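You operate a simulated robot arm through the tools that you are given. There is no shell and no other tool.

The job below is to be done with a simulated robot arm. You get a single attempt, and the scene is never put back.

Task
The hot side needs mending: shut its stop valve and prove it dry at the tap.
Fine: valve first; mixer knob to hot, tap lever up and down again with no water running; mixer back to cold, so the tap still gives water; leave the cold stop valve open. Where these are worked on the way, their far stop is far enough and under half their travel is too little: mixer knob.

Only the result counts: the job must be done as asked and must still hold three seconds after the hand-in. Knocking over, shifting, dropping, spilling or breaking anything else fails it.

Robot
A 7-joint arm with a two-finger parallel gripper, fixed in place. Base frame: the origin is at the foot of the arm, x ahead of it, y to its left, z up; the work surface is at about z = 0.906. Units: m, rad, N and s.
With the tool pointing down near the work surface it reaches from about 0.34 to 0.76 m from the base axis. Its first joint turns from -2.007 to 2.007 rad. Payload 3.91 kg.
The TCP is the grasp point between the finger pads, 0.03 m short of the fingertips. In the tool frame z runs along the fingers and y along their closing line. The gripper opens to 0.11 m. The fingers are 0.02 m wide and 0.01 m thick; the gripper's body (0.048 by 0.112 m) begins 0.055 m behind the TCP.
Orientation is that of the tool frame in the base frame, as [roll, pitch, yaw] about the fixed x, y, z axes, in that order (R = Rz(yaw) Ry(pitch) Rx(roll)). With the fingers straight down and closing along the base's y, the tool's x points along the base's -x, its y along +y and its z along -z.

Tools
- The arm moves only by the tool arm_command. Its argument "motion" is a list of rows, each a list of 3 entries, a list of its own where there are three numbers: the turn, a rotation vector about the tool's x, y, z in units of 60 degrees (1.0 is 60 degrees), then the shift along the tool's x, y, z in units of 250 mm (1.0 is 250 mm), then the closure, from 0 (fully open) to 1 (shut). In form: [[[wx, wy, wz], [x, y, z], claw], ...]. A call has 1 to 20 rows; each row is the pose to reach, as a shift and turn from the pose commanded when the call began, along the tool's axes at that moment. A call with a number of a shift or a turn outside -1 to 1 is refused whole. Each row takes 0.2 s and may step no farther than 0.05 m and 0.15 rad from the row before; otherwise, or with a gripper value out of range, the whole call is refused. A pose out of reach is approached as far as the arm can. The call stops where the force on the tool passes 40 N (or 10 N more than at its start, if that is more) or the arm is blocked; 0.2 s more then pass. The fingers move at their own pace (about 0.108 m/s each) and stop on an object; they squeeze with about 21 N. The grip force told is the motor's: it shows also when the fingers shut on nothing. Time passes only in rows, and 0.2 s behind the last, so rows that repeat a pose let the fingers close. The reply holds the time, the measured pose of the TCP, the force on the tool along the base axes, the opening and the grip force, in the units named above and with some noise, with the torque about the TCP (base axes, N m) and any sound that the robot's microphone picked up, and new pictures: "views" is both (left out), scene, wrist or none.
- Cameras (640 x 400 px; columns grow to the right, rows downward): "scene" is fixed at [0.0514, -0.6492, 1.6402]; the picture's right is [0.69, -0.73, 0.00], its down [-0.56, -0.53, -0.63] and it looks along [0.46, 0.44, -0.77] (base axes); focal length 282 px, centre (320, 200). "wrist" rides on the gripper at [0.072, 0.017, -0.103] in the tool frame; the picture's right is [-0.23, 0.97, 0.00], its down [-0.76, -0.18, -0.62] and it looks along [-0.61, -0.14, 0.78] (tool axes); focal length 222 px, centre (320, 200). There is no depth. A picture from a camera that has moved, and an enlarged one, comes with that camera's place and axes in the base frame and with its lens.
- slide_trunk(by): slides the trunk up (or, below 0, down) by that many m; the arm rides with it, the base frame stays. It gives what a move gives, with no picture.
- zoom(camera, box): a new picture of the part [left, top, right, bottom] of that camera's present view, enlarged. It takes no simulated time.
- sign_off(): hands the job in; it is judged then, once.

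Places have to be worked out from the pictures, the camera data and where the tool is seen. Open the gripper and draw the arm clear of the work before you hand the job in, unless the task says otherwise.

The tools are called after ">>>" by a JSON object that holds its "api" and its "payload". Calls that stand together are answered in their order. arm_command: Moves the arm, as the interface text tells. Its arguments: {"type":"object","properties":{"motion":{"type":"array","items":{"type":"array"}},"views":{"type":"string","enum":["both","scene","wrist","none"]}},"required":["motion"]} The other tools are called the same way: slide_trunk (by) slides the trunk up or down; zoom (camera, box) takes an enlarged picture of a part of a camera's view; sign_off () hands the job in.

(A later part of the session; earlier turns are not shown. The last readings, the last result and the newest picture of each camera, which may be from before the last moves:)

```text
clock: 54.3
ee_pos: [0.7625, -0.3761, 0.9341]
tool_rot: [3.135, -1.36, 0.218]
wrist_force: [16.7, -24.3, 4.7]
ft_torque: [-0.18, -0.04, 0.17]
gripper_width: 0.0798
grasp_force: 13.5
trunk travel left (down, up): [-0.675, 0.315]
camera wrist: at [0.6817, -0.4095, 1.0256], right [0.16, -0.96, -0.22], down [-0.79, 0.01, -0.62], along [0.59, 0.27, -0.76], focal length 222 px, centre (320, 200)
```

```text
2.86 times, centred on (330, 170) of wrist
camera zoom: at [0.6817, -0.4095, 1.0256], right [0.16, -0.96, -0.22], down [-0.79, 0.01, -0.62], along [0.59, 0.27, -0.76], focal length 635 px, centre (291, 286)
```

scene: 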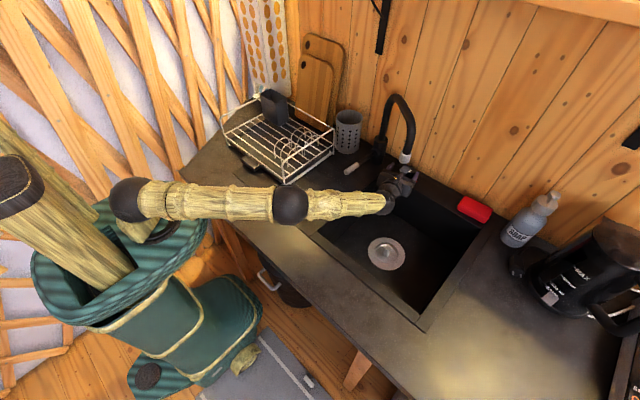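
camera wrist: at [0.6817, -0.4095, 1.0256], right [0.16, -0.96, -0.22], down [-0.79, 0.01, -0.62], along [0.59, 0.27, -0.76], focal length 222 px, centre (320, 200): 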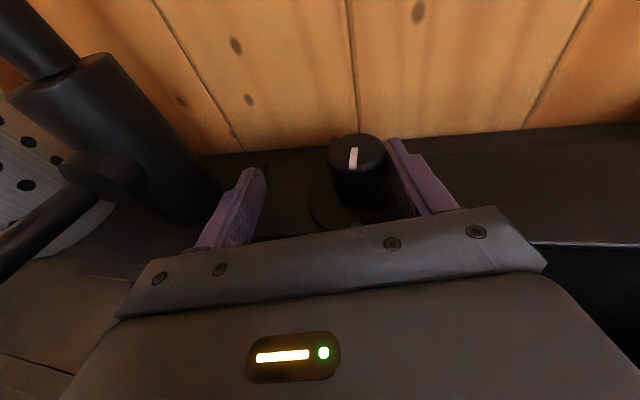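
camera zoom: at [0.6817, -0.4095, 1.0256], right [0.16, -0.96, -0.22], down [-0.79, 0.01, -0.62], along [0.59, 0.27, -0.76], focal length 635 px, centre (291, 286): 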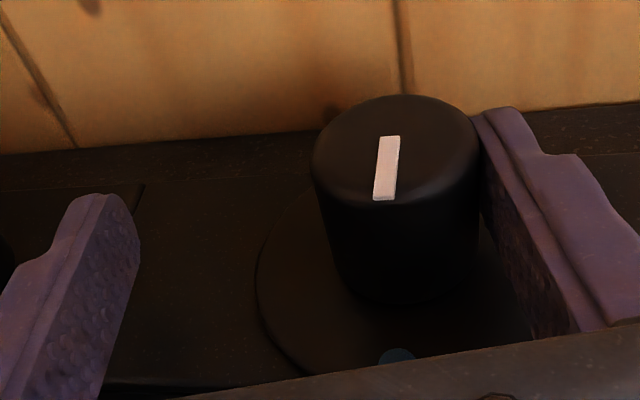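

The fingers still lean on the knob since the commanded pose had been clipped. I shift the hand right and forward to centre it on the knob axis again.

>>> {"api": "arm_command", "payload": {"motion": [[[0, 0, 0], [0, 0.04, 0], 0.4], [[0, 0, 0], [0.002, 0.075, 0.0], 0.4], [[0, 0, 0], [0.002, 0.083, 0.0], 0.4], [[0, 0, 0], [0.002, 0.083, 0.0], 0.4]], "views": "wrist"}}

>>> {"api": "zoom", "payload": {"camera": "wrist", "box": [220, 100, 440, 240]}}

```text
clock: 55.3
ee_pos: [0.7653, -0.3887, 0.9342]
tool_rot: [3.134, -1.361, 0.224]
wrist_force: [0.8, -0.3, -0.4]
ft_torque: [0.0, 0.0, 0.01]
gripper_width: 0.0656
grasp_force: 0.1
trunk travel left (down, up): [-0.675, 0.315]
camera wrist: at [0.6847, -0.4244, 1.0272], right [0.16, -0.96, -0.22], down [-0.79, 0.01, -0.62], along [0.59, 0.27, -0.76], focal length 222 px, centre (320, 200)
```

wrist: 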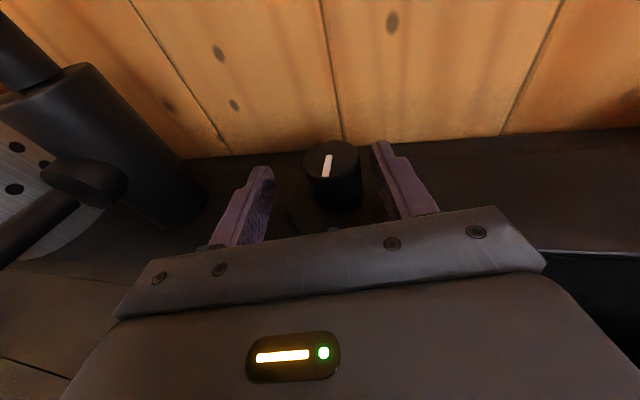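

```text
2.86 times, centred on (330, 170) of wrist
camera zoom: at [0.6847, -0.4244, 1.0272], right [0.16, -0.96, -0.22], down [-0.79, 0.01, -0.62], along [0.59, 0.27, -0.76], focal length 635 px, centre (291, 286)
```

zoom: 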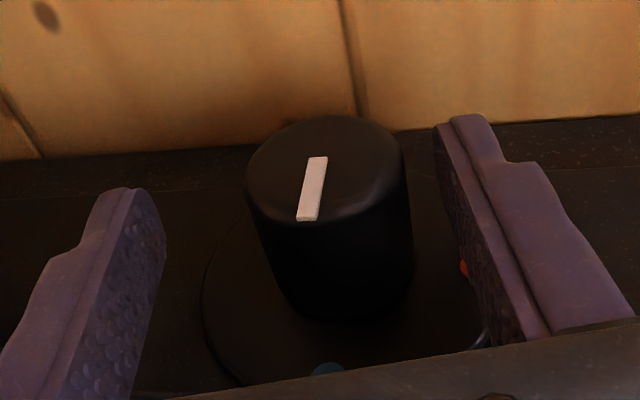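

The load is zero and the knob is centred again; the arm reaches up to about 15 degrees of yaw. I swing with open fingers round the knob to -12 degrees, to use strokes from -12 to about +13.

>>> {"api": "arm_command", "payload": {"motion": [[[-0.101, 0, 0.022], [-0.001, 0.004, 0.011], 0.45], [[-0.202, 0, 0.043], [-0.001, 0.007, 0.022], 0.5], [[-0.303, 0, 0.065], [-0.002, 0.011, 0.032], 0.5], [[-0.404, 0, 0.087], [-0.003, 0.014, 0.043], 0.5], [[-0.404, 0, 0.087], [-0.003, 0.014, 0.043], 0.5]]}}

>>> {"api": "zoom", "payload": {"camera": "wrist", "box": [220, 100, 440, 240]}}

>>> {"api": "zoom", "payload": {"camera": "scene", "box": [330, 120, 442, 220]}}

```text
clock: 56.4
ee_pos: [0.7758, -0.3821, 0.9248]
tool_rot: [2.951, -1.341, 0.1]
wrist_force: [-6.0, -6.4, 6.4]
ft_torque: [-0.13, -0.2, -0.21]
gripper_width: 0.0592
grasp_force: 3.4
out of reach, approached as far as the arm can: row 3, 4
trunk travel left (down, up): [-0.675, 0.315]
stopped in row 5: the force on the tool passed its limit at 85 N (the readings are from after the stop); the commanded pose is now the measured one
camera wrist: at [0.6901, -0.3871, 1.0188], right [-0.13, -0.97, -0.18], down [-0.76, 0.22, -0.61], along [0.63, 0.06, -0.77], focal length 222 px, centre (320, 200)
```

scene: 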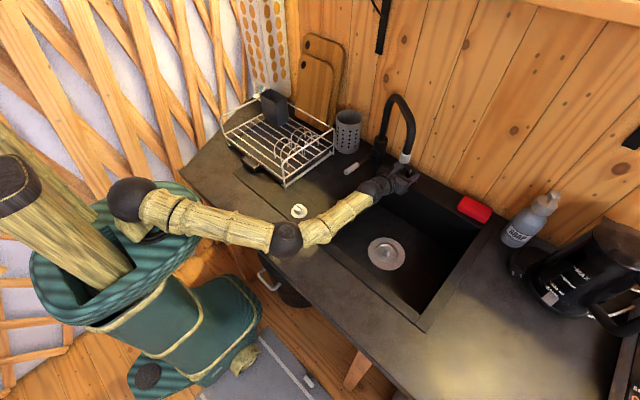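
wrist: 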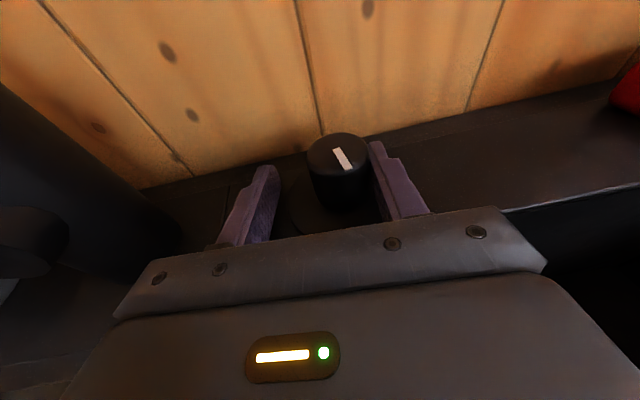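

```text
2.86 times, centred on (330, 170) of wrist
camera zoom: at [0.6901, -0.3871, 1.0188], right [-0.13, -0.97, -0.18], down [-0.76, 0.22, -0.61], along [0.63, 0.06, -0.77], focal length 635 px, centre (291, 286)
```

zoom: 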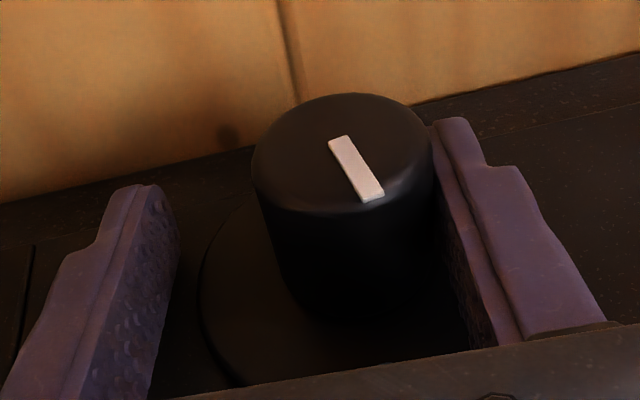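

```text
4.00 times, centred on (386, 170) of scene
camera zoom: at [0.0514, -0.6492, 1.6402], right [0.69, -0.73, 0.0], down [-0.56, -0.53, -0.63], along [0.46, 0.44, -0.77], focal length 1130 px, centre (56, 320)
```

zoom: 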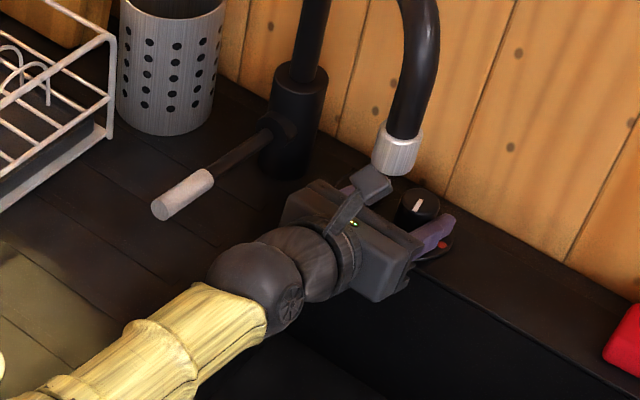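

The swing to the left ran into a wrist limit: forearm and tool had come into one line, and a finger leaned on the knob and plate until the force stop. The knob still points to cold. I ease off right and up a few mm, then back straight out from under the spout.

>>> {"api": "arm_command", "payload": {"motion": [[[0, 0, 0], [0.016, 0.012, 0], 0.4], [[0, 0, 0], [0.016, 0.02, 0], 0.4], [[0, 0, 0], [0.016, 0.02, 0], 0.4]], "views": "wrist"}}

>>> {"api": "zoom", "payload": {"camera": "wrist", "box": [220, 100, 440, 240]}}

```text
clock: 57.2
ee_pos: [0.7767, -0.3844, 0.9278]
tool_rot: [2.962, -1.34, 0.096]
wrist_force: [0.4, 0.3, 0.2]
ft_torque: [0.01, -0.01, 0.0]
gripper_width: 0.0662
grasp_force: 0.1
trunk travel left (down, up): [-0.675, 0.315]
camera wrist: at [0.6917, -0.39, 1.022], right [-0.13, -0.97, -0.18], down [-0.76, 0.21, -0.61], along [0.63, 0.06, -0.77], focal length 222 px, centre (320, 200)
```

wrist: 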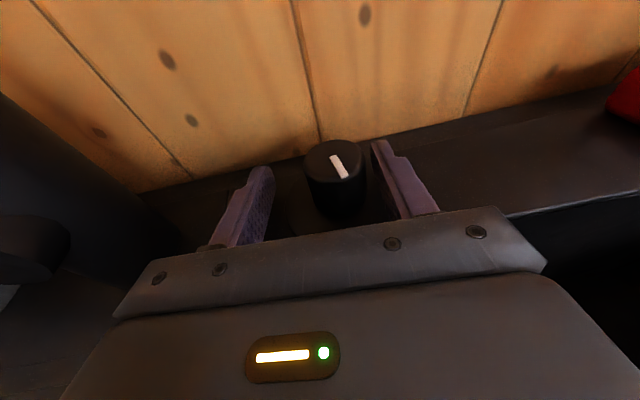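

```text
2.86 times, centred on (330, 170) of wrist
camera zoom: at [0.6917, -0.39, 1.022], right [-0.13, -0.97, -0.18], down [-0.76, 0.21, -0.61], along [0.63, 0.06, -0.77], focal length 635 px, centre (291, 286)
```

zoom: 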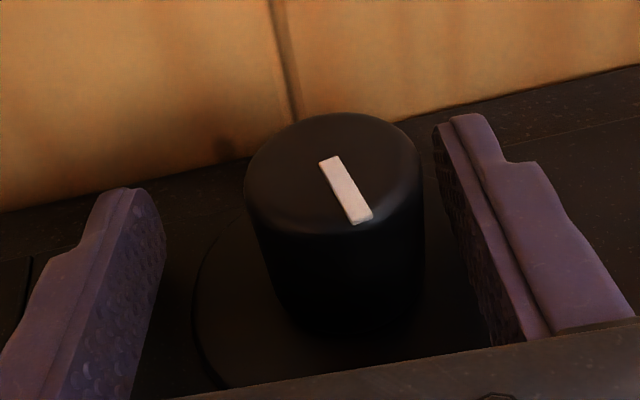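

The load is off and the knob is free between the pads. I back straight out horizontally from under the spout to reorganise the wrist.

>>> {"api": "arm_command", "payload": {"motion": [[[0, 0, 0], [-0.01, 0.005, -0.06], 0.4], [[0, 0, 0], [-0.03, 0.005, -0.14], 0.4], [[0, 0, 0], [-0.05, 0.005, -0.24], 0.4], [[0, 0, 0], [-0.075, 0.005, -0.36], 0.4], [[0, 0, 0], [-0.1, 0.005, -0.48], 0.4], [[0, 0, 0], [-0.13, 0.005, -0.62], 0.4], [[0, 0, 0], [-0.16, 0.005, -0.76], 0.4], [[0, 0, 0], [-0.18, 0.005, -0.9], 0.4]]}}

```text
clock: 59.0
ee_pos: [0.5469, -0.3641, 0.9352]
tool_rot: [2.96, -1.341, 0.095]
wrist_force: [0.2, 0.8, 0.0]
ft_torque: [0.04, 0.0, -0.01]
gripper_width: 0.0661
grasp_force: 0.0
trunk travel left (down, up): [-0.675, 0.315]
camera wrist: at [0.4619, -0.3703, 1.0293], right [-0.13, -0.97, -0.18], down [-0.76, 0.21, -0.61], along [0.63, 0.06, -0.77], focal length 222 px, centre (320, 200)
```

scene: 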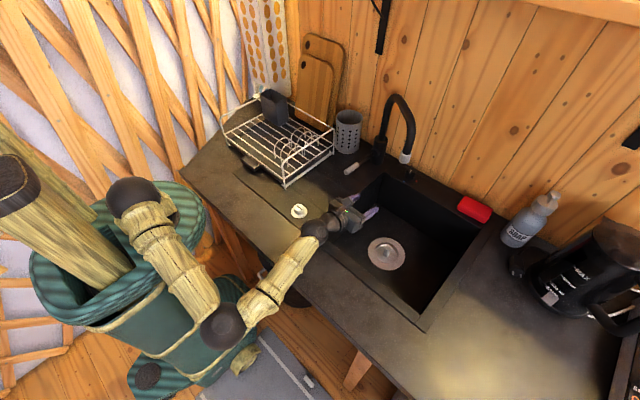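
wrist: 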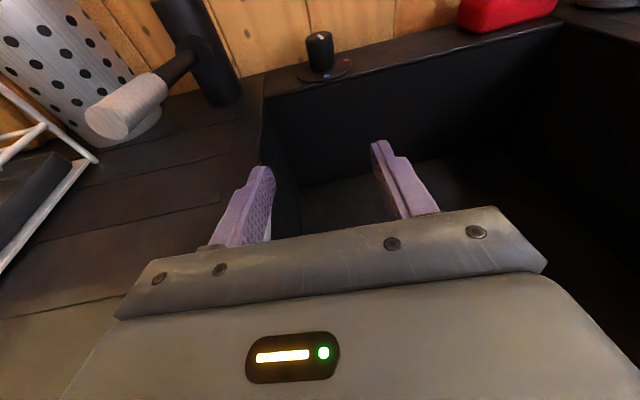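

Backing out folded the elbow low toward the counter's front edge. I raise the trunk by 0.15 m to regain clearance before reorganising the wrist.

>>> {"api": "slide_trunk", "payload": {"by": 0.15}}

>>> {"api": "arm_command", "payload": {"motion": [[[0, 0, 0], [0, 0, 0], 0.4]]}}

```text
clock: 60.8
ee_pos: [0.5488, -0.3648, 1.0854]
tool_rot: [2.959, -1.341, 0.098]
wrist_force: [-0.6, -0.7, 0.4]
ft_torque: [0.02, 0.0, -0.01]
gripper_width: 0.0659
grasp_force: 0.2
trunk travel left (down, up): [-0.825, 0.165]
```

```text
clock: 61.2
ee_pos: [0.5509, -0.3653, 1.0842]
tool_rot: [2.963, -1.339, 0.097]
wrist_force: [1.1, 0.0, 0.3]
ft_torque: [0.03, -0.01, 0.02]
gripper_width: 0.0661
grasp_force: 0.1
trunk travel left (down, up): [-0.825, 0.165]
camera wrist: at [0.4636, -0.3709, 1.1783], right [-0.13, -0.97, -0.18], down [-0.76, 0.21, -0.61], along [0.63, 0.06, -0.77], focal length 222 px, centre (320, 200)
```

scene: 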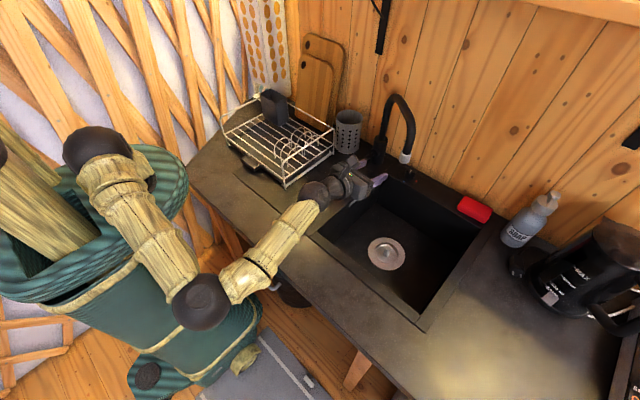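
wrist: 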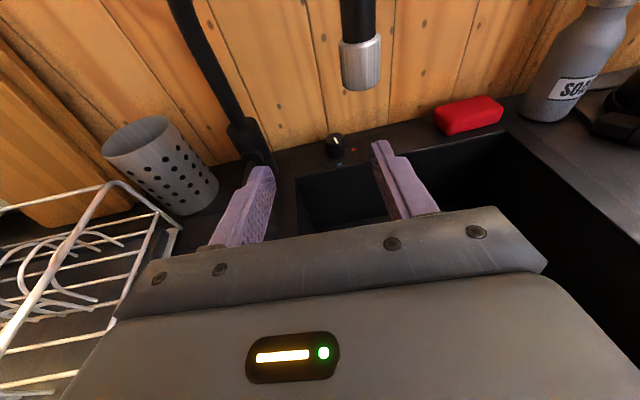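

The elbow now lies out to the right, which is fine, but with the tool level the forearm and tool are in one line. I roll the wrist back 180 degrees so the camera ends underneath, which is the natural wrist range and lets me tilt the tool more; first 60 degrees while rising.

>>> {"api": "arm_command", "payload": {"motion": [[[0, 0, -0.12], [0.05, 0, -0.01], 0.4], [[0, 0, -0.24], [0.1, 0, -0.02], 0.4], [[0, 0, -0.36], [0.15, 0, -0.03], 0.4], [[0, 0, -0.48], [0.2, 0, -0.04], 0.4], [[0, 0, -0.6], [0.25, 0, -0.05], 0.4], [[0, 0, -0.72], [0.3, 0, -0.06], 0.4], [[0, 0, -0.84], [0.35, 0, -0.07], 0.4], [[0, 0, -0.97], [0.4, 0, -0.09], 0.4]]}}

```text
clock: 63.0
ee_pos: [0.5497, -0.3586, 1.1877]
tool_rot: [1.829, -0.499, 1.355]
wrist_force: [0.1, 0.0, -1.1]
ft_torque: [-0.01, 0.0, -0.01]
gripper_width: 0.0659
grasp_force: 0.0
trunk travel left (down, up): [-0.825, 0.165]
camera wrist: at [0.4639, -0.2961, 1.2592], right [0.11, -0.69, 0.72], down [-0.77, -0.51, -0.37], along [0.62, -0.52, -0.59], focal length 222 px, centre (320, 200)
```

scene: 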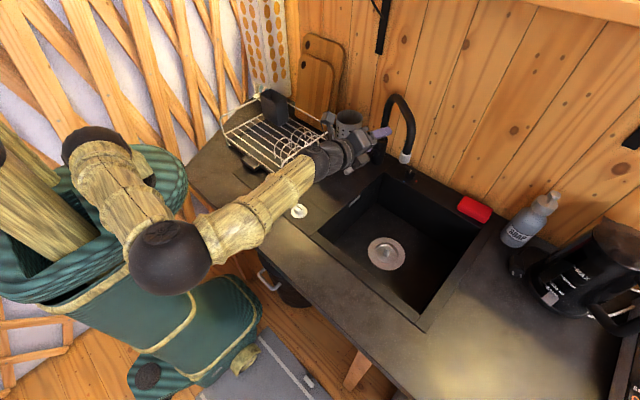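
wrist: 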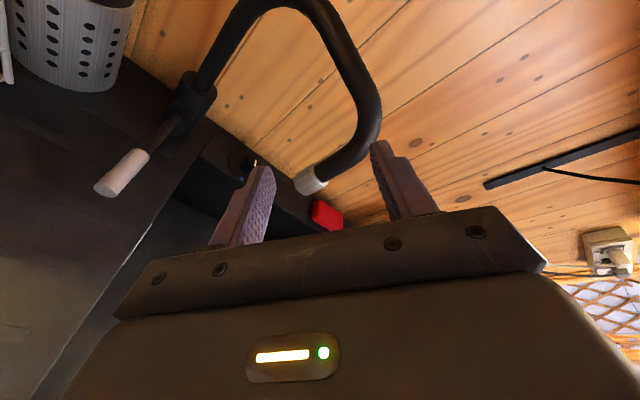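

The roll goes freely. I roll a further 60 degrees, backing off a little from the spout.

>>> {"api": "arm_command", "payload": {"motion": [[[0, 0, -0.12], [0, 0, -0.04], 0.4], [[0, 0, -0.24], [0, 0, -0.08], 0.4], [[0, 0, -0.36], [0, 0, -0.12], 0.4], [[0, 0, -0.48], [0, 0, -0.16], 0.4], [[0, 0, -0.6], [0, 0, -0.2], 0.4], [[0, 0, -0.72], [0, 0, -0.24], 0.4], [[0, 0, -0.84], [0, 0, -0.28], 0.4], [[0, 0, -0.97], [0, 0, -0.32], 0.4]], "views": "none"}}

>>> {"api": "arm_command", "payload": {"motion": [[[0, 0, -0.12], [0, 0, 0], 0.4], [[0, 0, -0.24], [0, 0, 0], 0.4], [[0, 0, -0.36], [0, 0, 0], 0.4], [[0, 0, -0.48], [0, 0, 0], 0.4], [[0, 0, -0.6], [0, 0, 0], 0.4], [[0, 0, -0.72], [0, 0, 0], 0.4], [[0, 0, -0.84], [0, 0, 0], 0.4], [[0, 0, -0.96], [0, 0, 0], 0.4]]}}

```text
clock: 64.8
ee_pos: [0.47, -0.3527, 1.2076]
tool_rot: [1.829, 0.492, 1.608]
wrist_force: [0.2, -0.5, -0.1]
ft_torque: [0.01, 0.0, 0.0]
gripper_width: 0.0659
grasp_force: 0.0
trunk travel left (down, up): [-0.825, 0.165]
```

```text
clock: 66.6
ee_pos: [0.4727, -0.3547, 1.2061]
tool_rot: [2.885, 1.336, 2.791]
wrist_force: [-0.1, 0.4, 0.3]
ft_torque: [-0.01, -0.01, -0.03]
gripper_width: 0.0662
grasp_force: 0.0
trunk travel left (down, up): [-0.825, 0.165]
camera wrist: at [0.3571, -0.3215, 1.1587], right [0.15, 0.95, 0.28], down [-0.46, -0.18, 0.87], along [0.88, -0.26, 0.41], focal length 222 px, centre (320, 200)
```

scene: 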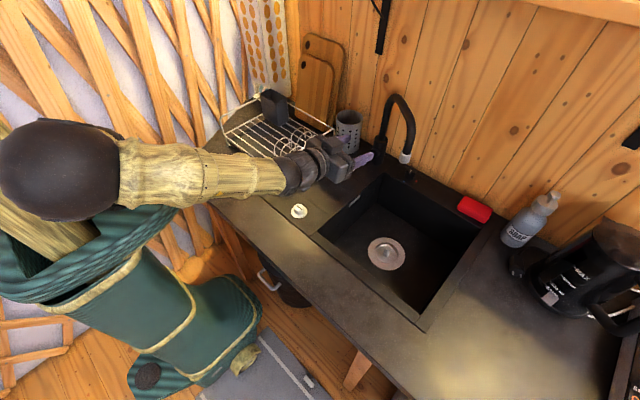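
wrist: 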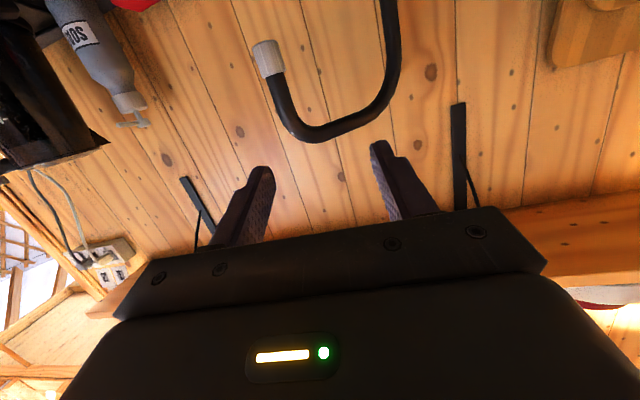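

The roll is complete: the camera is underneath and the elbow has come up on top. I now set yaw 0 with about 25 degrees of downward tilt over the front of the sink, then slide the trunk down 0.15 m for reach.

>>> {"api": "arm_command", "payload": {"motion": [[[-0.02, 0.051, -0.019], [0.041, -0.035, 0.062], 0.4], [[-0.041, 0.102, -0.037], [0.082, -0.071, 0.124], 0.4], [[-0.061, 0.154, -0.056], [0.124, -0.106, 0.185], 0.4], [[-0.081, 0.205, -0.075], [0.165, -0.142, 0.247], 0.4], [[-0.081, 0.205, -0.075], [0.165, -0.142, 0.247], 0.4]], "views": "scene"}}

>>> {"api": "slide_trunk", "payload": {"by": -0.15}}

>>> {"api": "arm_command", "payload": {"motion": [[[0, 0, 0], [0, 0, 0], 0.4]]}}

```text
clock: 67.8
ee_pos: [0.5191, -0.3916, 1.1501]
tool_rot: [3.111, 1.131, 3.115]
wrist_force: [0.1, 0.5, -0.5]
ft_torque: [0.02, -0.02, 0.0]
gripper_width: 0.0661
grasp_force: 0.0
trunk travel left (down, up): [-0.825, 0.165]
```

scene: 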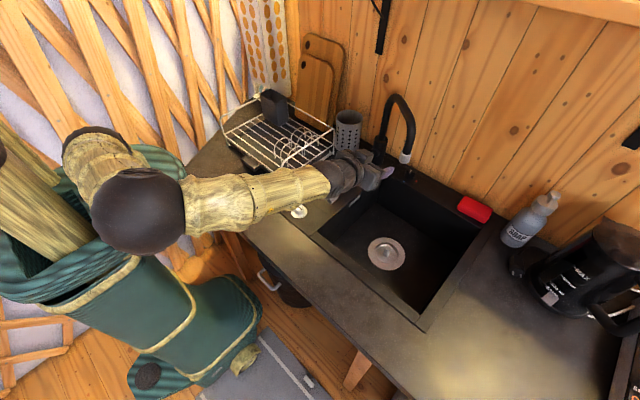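

```text
clock: 69.5
ee_pos: [0.5189, -0.3916, 1.0]
tool_rot: [3.109, 1.133, 3.113]
wrist_force: [0.3, 0.0, -0.2]
ft_torque: [-0.01, -0.04, 0.03]
gripper_width: 0.066
grasp_force: 0.1
trunk travel left (down, up): [-0.675, 0.315]
```

```text
clock: 69.9
ee_pos: [0.5176, -0.3934, 1.0001]
tool_rot: [3.107, 1.133, 3.111]
wrist_force: [0.4, -0.4, 0.3]
ft_torque: [-0.02, -0.02, -0.02]
gripper_width: 0.0659
grasp_force: 0.0
trunk travel left (down, up): [-0.675, 0.315]
camera wrist: at [0.3945, -0.3749, 0.9778], right [0.09, 0.97, 0.22], down [-0.24, -0.19, 0.95], along [0.97, -0.14, 0.22], focal length 222 px, centre (320, 200)
```

scene: 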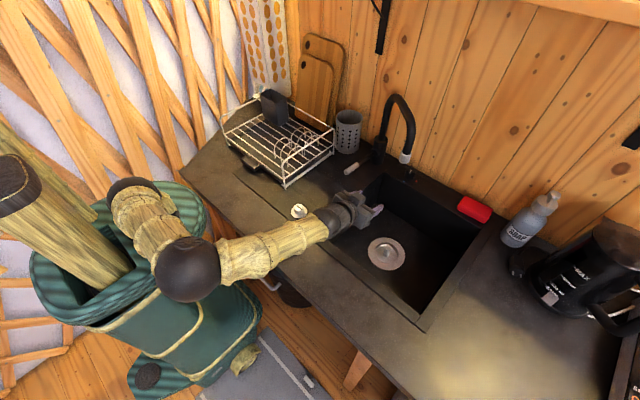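
wrist: 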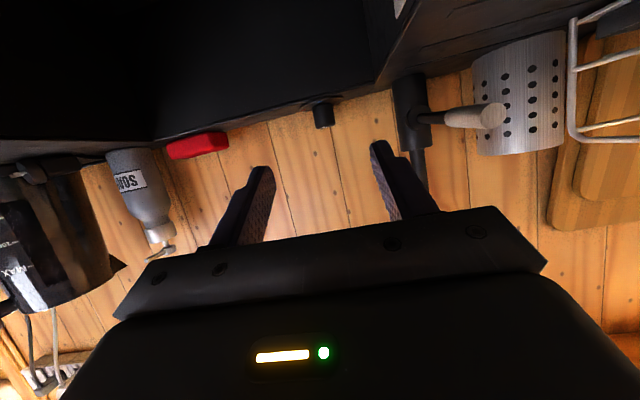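

The yaw is 0 and the tilt 25 degrees; the view is upside down, with the knob straight ahead. I go forward and down in steps toward 80 mm short of the knob.

>>> {"api": "arm_command", "payload": {"motion": [[[0, 0, 0], [-0.042, 0, 0.162], 0.4], [[0, 0, 0], [-0.085, 0, 0.324], 0.4], [[0, 0, 0], [-0.091, 0, 0.43], 0.4], [[0, 0, 0], [-0.0975, 0, 0.539], 0.4], [[0, 0, 0], [-0.12, 0, 0.64], 0.4], [[0, 0, 0], [-0.146, 0, 0.737], 0.4], [[0, 0, 0], [-0.146, 0, 0.737], 0.4]]}}

>>> {"api": "zoom", "payload": {"camera": "scene", "box": [330, 120, 442, 220]}}

```text
clock: 71.5
ee_pos: [0.7018, -0.3922, 0.9549]
tool_rot: [3.109, 1.133, 3.115]
wrist_force: [-0.7, -0.4, -0.5]
ft_torque: [0.04, 0.02, -0.02]
gripper_width: 0.0659
grasp_force: 0.0
trunk travel left (down, up): [-0.675, 0.315]
camera wrist: at [0.5774, -0.3742, 0.9327], right [0.09, 0.97, 0.22], down [-0.24, -0.19, 0.95], along [0.97, -0.14, 0.22], focal length 222 px, centre (320, 200)
```

scene: 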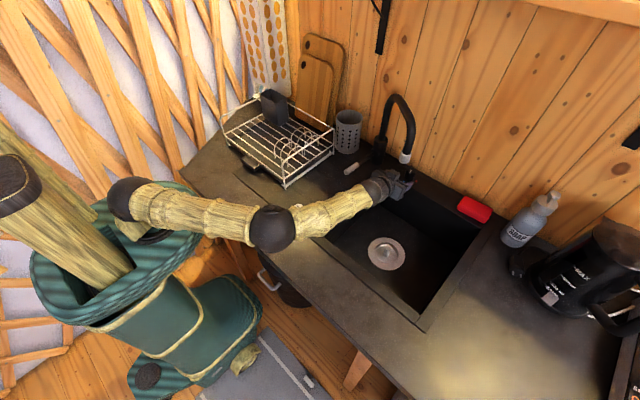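
wrist: 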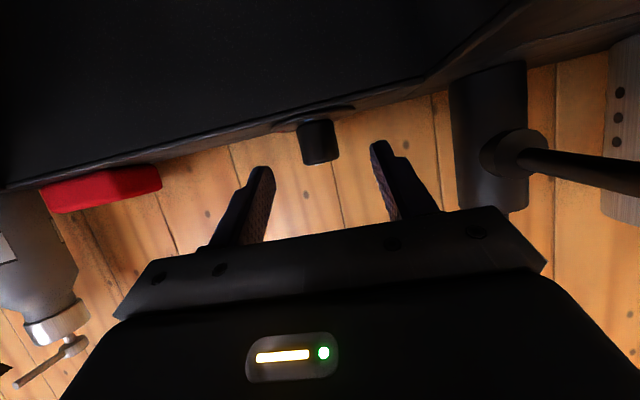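

```text
4.00 times, centred on (386, 170) of scene
camera zoom: at [0.0514, -0.6492, 1.6402], right [0.69, -0.73, 0.0], down [-0.56, -0.53, -0.63], along [0.46, 0.44, -0.77], focal length 1130 px, centre (56, 320)
```

zoom: 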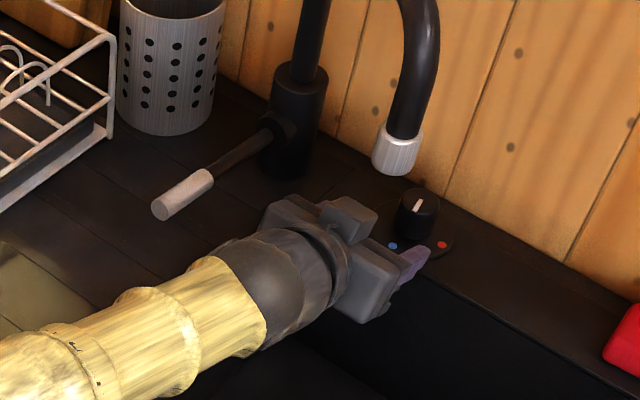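

The gripper is under the spout with room to spare. I zoom on the knob to check its pointer after the earlier contact, and on its place between the fingers.

>>> {"api": "zoom", "payload": {"camera": "scene", "box": [392, 158, 424, 190]}}

>>> {"api": "zoom", "payload": {"camera": "wrist", "box": [240, 90, 420, 220]}}

```text
12.50 times, centred on (408, 174) of scene
camera zoom: at [0.0514, -0.6492, 1.6402], right [0.69, -0.73, 0.0], down [-0.56, -0.53, -0.63], along [0.46, 0.44, -0.77], focal length 3531 px, centre (-780, 525)
```

zoom: 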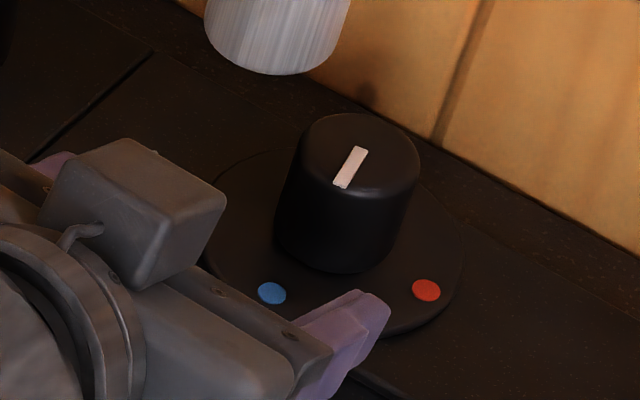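

```text
3.08 times, centred on (330, 155) of wrist
camera zoom: at [0.5774, -0.3742, 0.9327], right [0.09, 0.97, 0.22], down [-0.24, -0.19, 0.95], along [0.97, -0.14, 0.22], focal length 684 px, centre (289, 338)
```

zoom: 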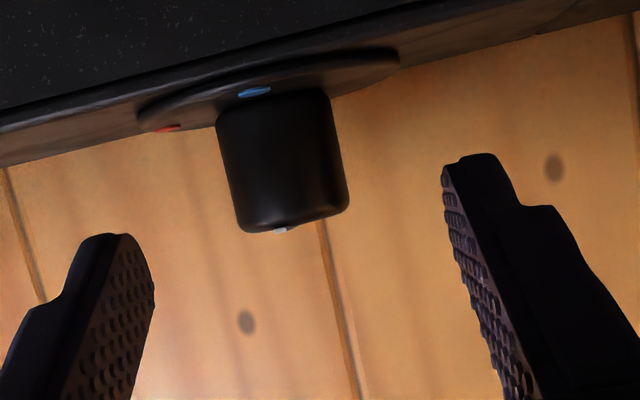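

The pointer has moved about 15 degrees toward hot from the contact, which does no harm. The knob lies centred between the fingers; I move in to 10 mm short of its axis, with the pads at mid-height.

>>> {"api": "arm_command", "payload": {"motion": [[[0, 0, 0], [-0.015, 0, 0.075], 0.4], [[0, 0, 0], [-0.03, 0, 0.15], 0.4], [[0, 0, 0], [-0.045, 0, 0.225], 0.4], [[0, 0, 0], [-0.06, 0, 0.299], 0.4], [[0, 0, 0], [-0.06, 0, 0.299], 0.4]]}}

>>> {"api": "zoom", "payload": {"camera": "scene", "box": [370, 140, 434, 200]}}

>>> {"api": "zoom", "payload": {"camera": "wrist", "box": [240, 90, 420, 220]}}

```text
clock: 72.7
ee_pos: [0.7738, -0.3922, 0.9381]
tool_rot: [3.109, 1.134, 3.112]
wrist_force: [-0.3, -0.9, 0.6]
ft_torque: [0.0, 0.0, 0.02]
gripper_width: 0.066
grasp_force: 0.1
trunk travel left (down, up): [-0.675, 0.315]
camera wrist: at [0.6485, -0.3748, 0.9152], right [0.1, 0.97, 0.22], down [-0.24, -0.19, 0.95], along [0.97, -0.14, 0.22], focal length 222 px, centre (320, 200)
```

scene: 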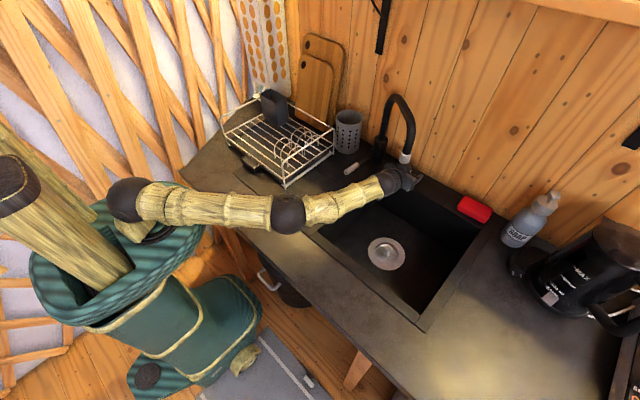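
wrist: 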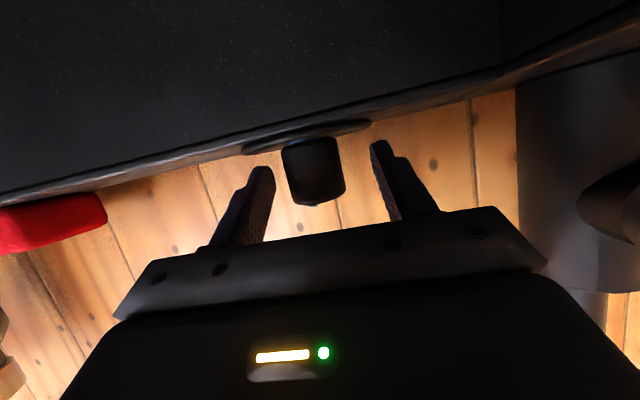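

```text
6.67 times, centred on (402, 170) of scene
camera zoom: at [0.0514, -0.6492, 1.6402], right [0.69, -0.73, 0.0], down [-0.56, -0.53, -0.63], along [0.46, 0.44, -0.77], focal length 1883 px, centre (-227, 400)
```

zoom: 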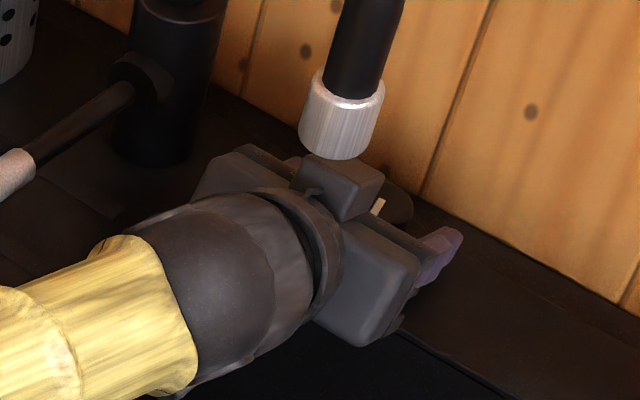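

```text
3.08 times, centred on (330, 155) of wrist
camera zoom: at [0.6485, -0.3748, 0.9152], right [0.1, 0.97, 0.22], down [-0.24, -0.19, 0.95], along [0.97, -0.14, 0.22], focal length 684 px, centre (289, 338)
```

zoom: 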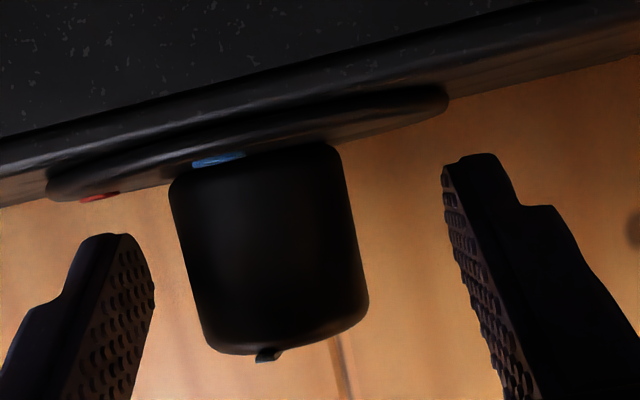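

The knob sits between the pads. I swing with open fingers round its axis to -12 degrees of yaw in small steps, checking the load.

>>> {"api": "arm_command", "payload": {"motion": [[[0.06, -0.001, 0.028], [0, 0.004, 0], 0.45], [[0.12, -0.002, 0.056], [0, 0.007, 0], 0.45], [[0.181, -0.003, 0.085], [0, 0.011, 0], 0.45], [[0.181, -0.003, 0.085], [0, 0.011, 0], 0.45]]}}

>>> {"api": "zoom", "payload": {"camera": "scene", "box": [370, 140, 434, 200]}}

>>> {"api": "zoom", "payload": {"camera": "wrist", "box": [240, 90, 420, 220]}}

```text
clock: 73.7
ee_pos: [0.7759, -0.3882, 0.9359]
tool_rot: [3.105, 1.132, 2.902]
wrist_force: [0.0, 0.5, 0.6]
ft_torque: [0.0, -0.01, -0.01]
gripper_width: 0.0606
grasp_force: 0.0
trunk travel left (down, up): [-0.675, 0.315]
camera wrist: at [0.6573, -0.346, 0.9139], right [0.3, 0.93, 0.22], down [-0.28, -0.14, 0.95], along [0.91, -0.34, 0.21], focal length 222 px, centre (320, 200)
```

scene: 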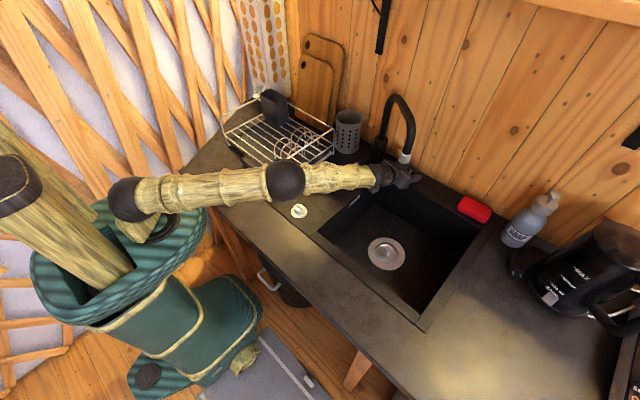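
wrist: 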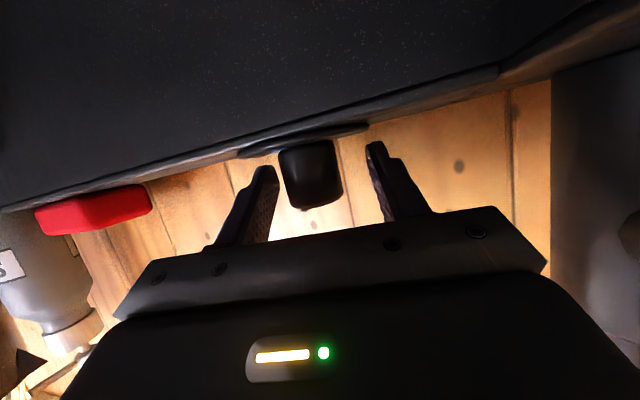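

```text
6.67 times, centred on (402, 170) of scene
camera zoom: at [0.0514, -0.6492, 1.6402], right [0.69, -0.73, 0.0], down [-0.56, -0.53, -0.63], along [0.46, 0.44, -0.77], focal length 1883 px, centre (-227, 400)
```

zoom: 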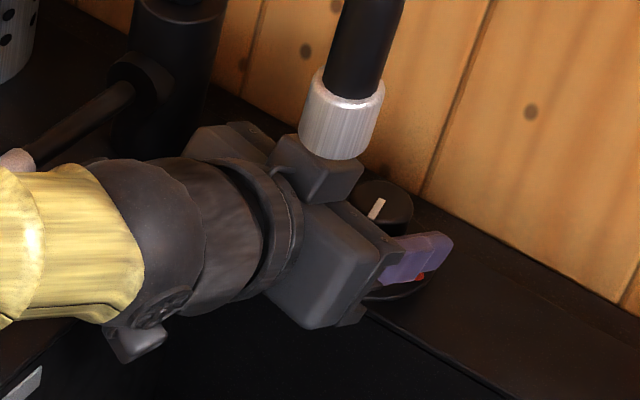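

```text
3.08 times, centred on (330, 155) of wrist
camera zoom: at [0.6573, -0.346, 0.9139], right [0.3, 0.93, 0.22], down [-0.28, -0.14, 0.95], along [0.91, -0.34, 0.21], focal length 684 px, centre (289, 338)
```

zoom: 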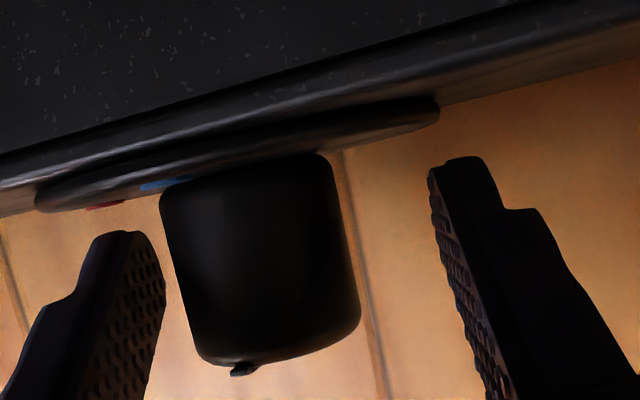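

At -12 degrees there is no load, and the knob looks about 3 mm to the right of the finger midline. I centre, close, and make the first stroke: 18 degrees counter-clockwise toward hot.

>>> {"api": "arm_command", "payload": {"motion": [[[0, 0, 0], [0, -0.012, 0], 0.6], [[0, 0, 0], [0, -0.012, 0], 1.0], [[0, 0, 0], [0, -0.012, 0], 1.0], [[-0.068, 0.001, -0.032], [0, -0.0155, 0], 1.0], [[-0.136, 0.002, -0.064], [0, -0.019, 0.001], 1.0], [[-0.204, 0.004, -0.095], [-0.001, -0.022, 0.001], 1.0], [[-0.272, 0.005, -0.127], [-0.001, -0.0254, 0.002], 1.0], [[-0.272, 0.005, -0.127], [-0.001, -0.0254, 0.002], 1.0]]}}

>>> {"api": "zoom", "payload": {"camera": "scene", "box": [370, 140, 434, 200]}}

```text
clock: 75.5
ee_pos: [0.7748, -0.3965, 0.9379]
tool_rot: [3.107, 1.132, -3.065]
wrist_force: [-3.8, -13.9, 5.5]
ft_torque: [-0.73, -0.46, -0.09]
gripper_width: 0.0333
grasp_force: 45.4
trunk travel left (down, up): [-0.675, 0.315]
camera wrist: at [0.6477, -0.3915, 0.915], right [-0.01, 0.98, 0.22], down [-0.22, -0.22, 0.95], along [0.98, -0.04, 0.22], focal length 222 px, centre (320, 200)
```

scene: 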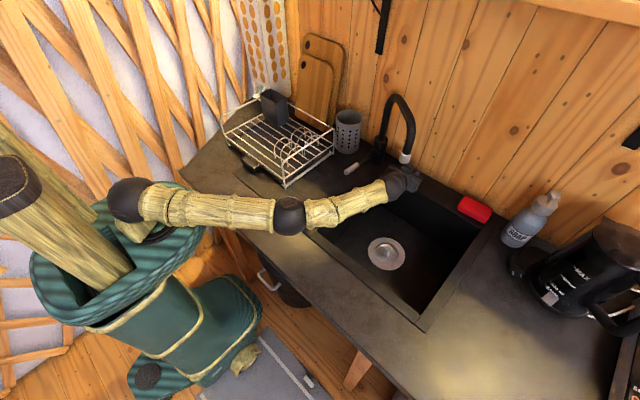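
wrist: 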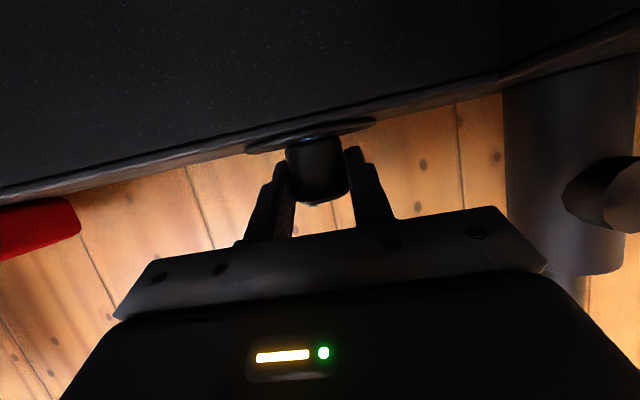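

```text
6.67 times, centred on (402, 170) of scene
camera zoom: at [0.0514, -0.6492, 1.6402], right [0.69, -0.73, 0.0], down [-0.56, -0.53, -0.63], along [0.46, 0.44, -0.77], focal length 1883 px, centre (-227, 400)
```

zoom: 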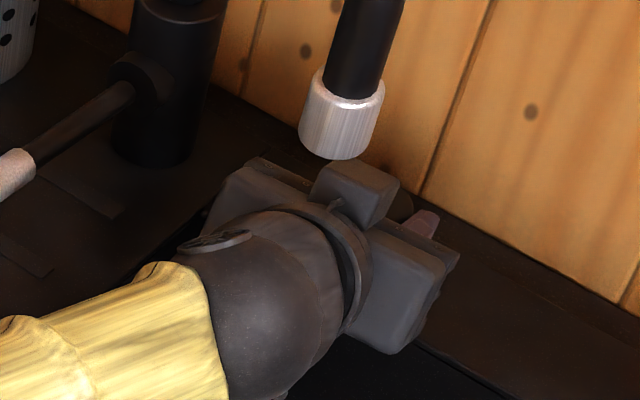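

The first stroke went through with the grip holding at 33 mm. I extend the stroke by 5 degrees to see whether the reach allows it.

>>> {"api": "arm_command", "payload": {"motion": [[[-0.038, 0, -0.018], [0, -0.005, 0], 1.0], [[-0.0755, 0.001, -0.0353], [0, -0.008, 0], 1.0], [[-0.0755, 0.001, -0.0353], [0, -0.008, 0], 1.0]], "views": "none"}}

```text
clock: 76.3
ee_pos: [0.7731, -0.3975, 0.9378]
tool_rot: [3.106, 1.133, -2.977]
wrist_force: [-7.3, -10.0, 4.7]
ft_torque: [-0.79, 0.14, -0.06]
gripper_width: 0.0331
grasp_force: 45.3
trunk travel left (down, up): [-0.675, 0.315]
```

It reached +11 degrees within range. I open, swing back to about -14 degrees, and look at the pointer.

>>> {"api": "arm_command", "payload": {"motion": [[[0, 0, 0], [0, 0, 0], 0.45], [[0, 0, 0], [0, 0, 0], 0.45], [[0.094, -0.001, 0.044], [-0.001, 0.005, 0.003], 0.45], [[0.189, -0.003, 0.088], [-0.002, 0.01, 0.005], 0.45], [[0.283, -0.004, 0.132], [-0.004, 0.014, 0.008], 0.45], [[0.3775, -0.006, 0.1765], [-0.005, 0.019, 0.011], 0.45], [[0.3775, -0.006, 0.1765], [-0.005, 0.019, 0.011], 0.45]]}}

>>> {"api": "zoom", "payload": {"camera": "scene", "box": [370, 140, 434, 200]}}

>>> {"api": "zoom", "payload": {"camera": "wrist", "box": [240, 90, 420, 220]}}

```text
clock: 77.9
ee_pos: [0.7769, -0.3937, 0.9355]
tool_rot: [3.103, 1.132, 2.865]
wrist_force: [-0.2, 0.6, -0.5]
ft_torque: [-0.02, -0.04, -0.03]
gripper_width: 0.0603
grasp_force: 0.1
trunk travel left (down, up): [-0.675, 0.315]
camera wrist: at [0.6601, -0.3452, 0.9142], right [0.33, 0.92, 0.22], down [-0.28, -0.13, 0.95], along [0.9, -0.37, 0.21], focal length 222 px, centre (320, 200)
```

scene: 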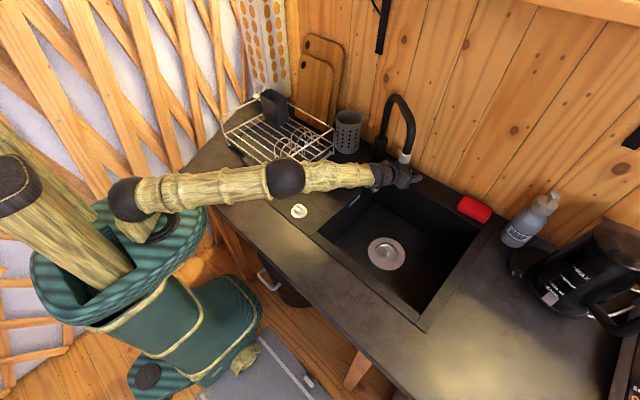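
wrist: 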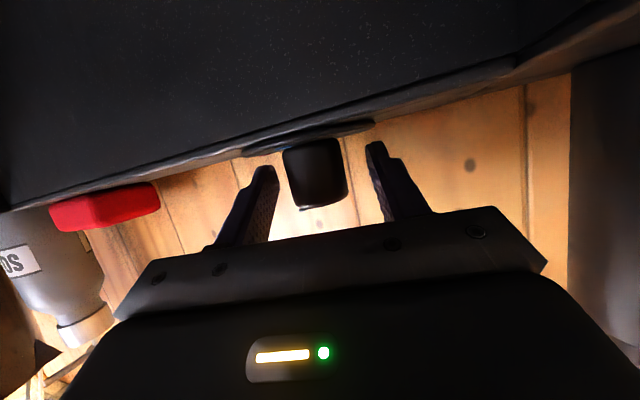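

```text
6.67 times, centred on (402, 170) of scene
camera zoom: at [0.0514, -0.6492, 1.6402], right [0.69, -0.73, 0.0], down [-0.56, -0.53, -0.63], along [0.46, 0.44, -0.77], focal length 1883 px, centre (-227, 400)
```

zoom: 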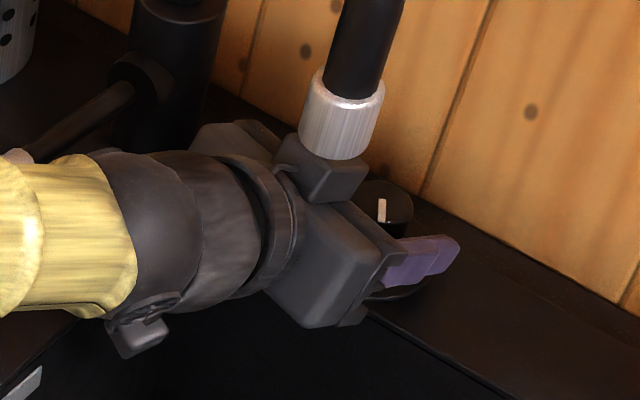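

```text
3.08 times, centred on (330, 155) of wrist
camera zoom: at [0.6601, -0.3452, 0.9142], right [0.33, 0.92, 0.22], down [-0.28, -0.13, 0.95], along [0.9, -0.37, 0.21], focal length 684 px, centre (289, 338)
```

zoom: 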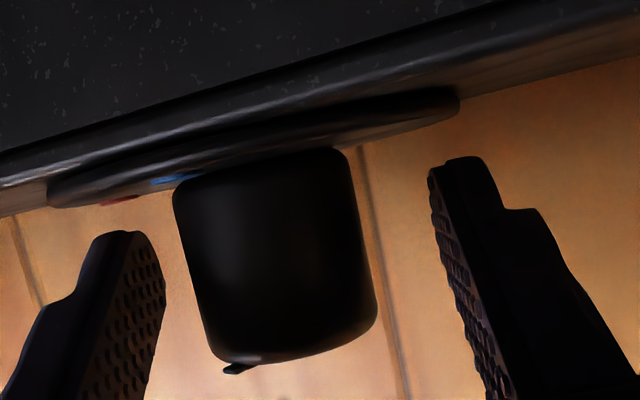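

The pointer has gone from about 20 to 43 degrees, so the strokes work. I close and make the next stroke of 25 degrees.

>>> {"api": "arm_command", "payload": {"motion": [[[0, 0, 0], [0, -0.002, 0], 0.6], [[0, 0, 0], [0, -0.002, 0], 1.0], [[0, 0, 0], [0, -0.002, 0], 1.0], [[-0.063, 0.001, -0.029], [0, -0.005, 0], 1.0], [[-0.126, 0.002, -0.059], [0, -0.008, 0.001], 1.0], [[-0.189, 0.003, -0.088], [-0.001, -0.01, 0.001], 1.0], [[-0.252, 0.004, -0.118], [-0.001, -0.013, 0.002], 1.0], [[-0.315, 0.005, -0.147], [-0.001, -0.016, 0.002], 1.0], [[-0.3775, 0.006, -0.1765], [-0.0015, -0.018, 0.003], 1.0], [[-0.3775, 0.006, -0.1765], [-0.0015, -0.018, 0.003], 1.0]], "views": "none"}}

```text
clock: 80.1
ee_pos: [0.7759, -0.3977, 0.9374]
tool_rot: [3.109, 1.134, -2.977]
wrist_force: [-7.8, -7.0, 4.9]
ft_torque: [-1.08, 0.25, -0.01]
gripper_width: 0.0328
grasp_force: 44.7
trunk travel left (down, up): [-0.675, 0.315]
```

That stroke ended with the grip still holding; the pointer should be near 68 degrees. I do the next cycle in one go: open, swing back 25 degrees, regrip and turn 27 degrees toward the hot stop.

>>> {"api": "arm_command", "payload": {"motion": [[[0, 0, 0], [0, 0, 0], 0.45], [[0, 0, 0], [0, 0, 0], 0.45], [[0.094, -0.001, 0.044], [-0.001, 0.004, 0.001], 0.45], [[0.189, -0.003, 0.088], [-0.001, 0.009, 0.002], 0.45], [[0.283, -0.004, 0.132], [-0.002, 0.013, 0.003], 0.45], [[0.3775, -0.006, 0.1765], [-0.002, 0.017, 0.004], 0.45], [[0.3775, -0.006, 0.1765], [-0.002, 0.017, 0.004], 0.6], [[0.3775, -0.006, 0.1765], [-0.002, 0.017, 0.004], 1.0], [[0.3775, -0.006, 0.1765], [-0.002, 0.017, 0.004], 1.0], [[0.315, -0.005, 0.147], [-0.002, 0.014, 0.003], 1.0], [[0.252, -0.004, 0.118], [-0.001, 0.011, 0.003], 1.0], [[0.189, -0.003, 0.088], [-0.001, 0.009, 0.002], 1.0], [[0.126, -0.002, 0.059], [-0.001, 0.006, 0.001], 1.0], [[0.063, -0.001, 0.029], [0, 0.003, 0.001], 1.0], [[0, 0, 0], [0, 0, 0], 1.0], [[-0.03, 0, -0.014], [0, -0.002, 0], 1.0], [[-0.03, 0, -0.014], [0, -0.002, 0], 1.0]]}}

>>> {"api": "zoom", "payload": {"camera": "scene", "box": [370, 140, 434, 200]}}

```text
clock: 83.7
ee_pos: [0.7767, -0.3964, 0.9375]
tool_rot: [3.103, 1.133, -2.944]
wrist_force: [-1.8, -5.6, -0.9]
ft_torque: [-1.04, -0.32, -0.03]
gripper_width: 0.0333
grasp_force: 45.3
trunk travel left (down, up): [-0.675, 0.315]
camera wrist: at [0.6515, -0.4075, 0.9148], right [-0.13, 0.97, 0.22], down [-0.19, -0.24, 0.95], along [0.97, 0.08, 0.22], focal length 222 px, centre (320, 200)
```

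scene: 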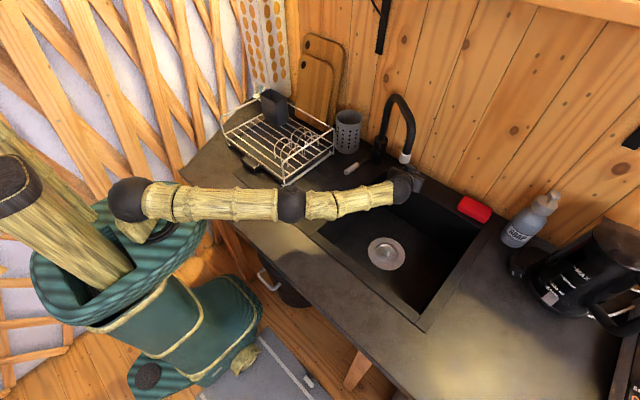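
wrist: 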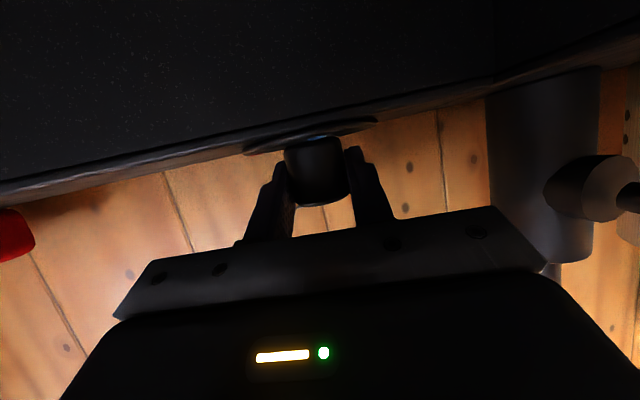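

```text
6.67 times, centred on (402, 170) of scene
camera zoom: at [0.0514, -0.6492, 1.6402], right [0.69, -0.73, 0.0], down [-0.56, -0.53, -0.63], along [0.46, 0.44, -0.77], focal length 1883 px, centre (-227, 400)
```

zoom: 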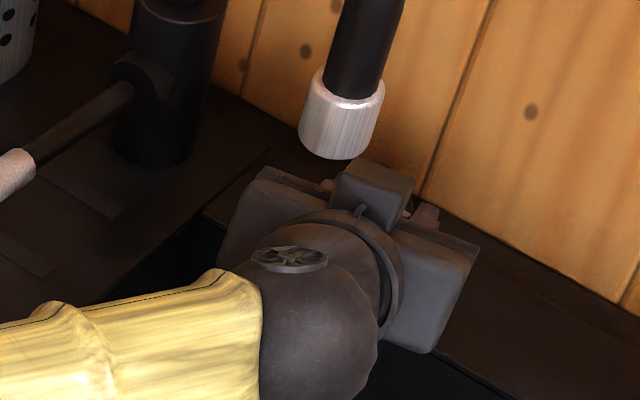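

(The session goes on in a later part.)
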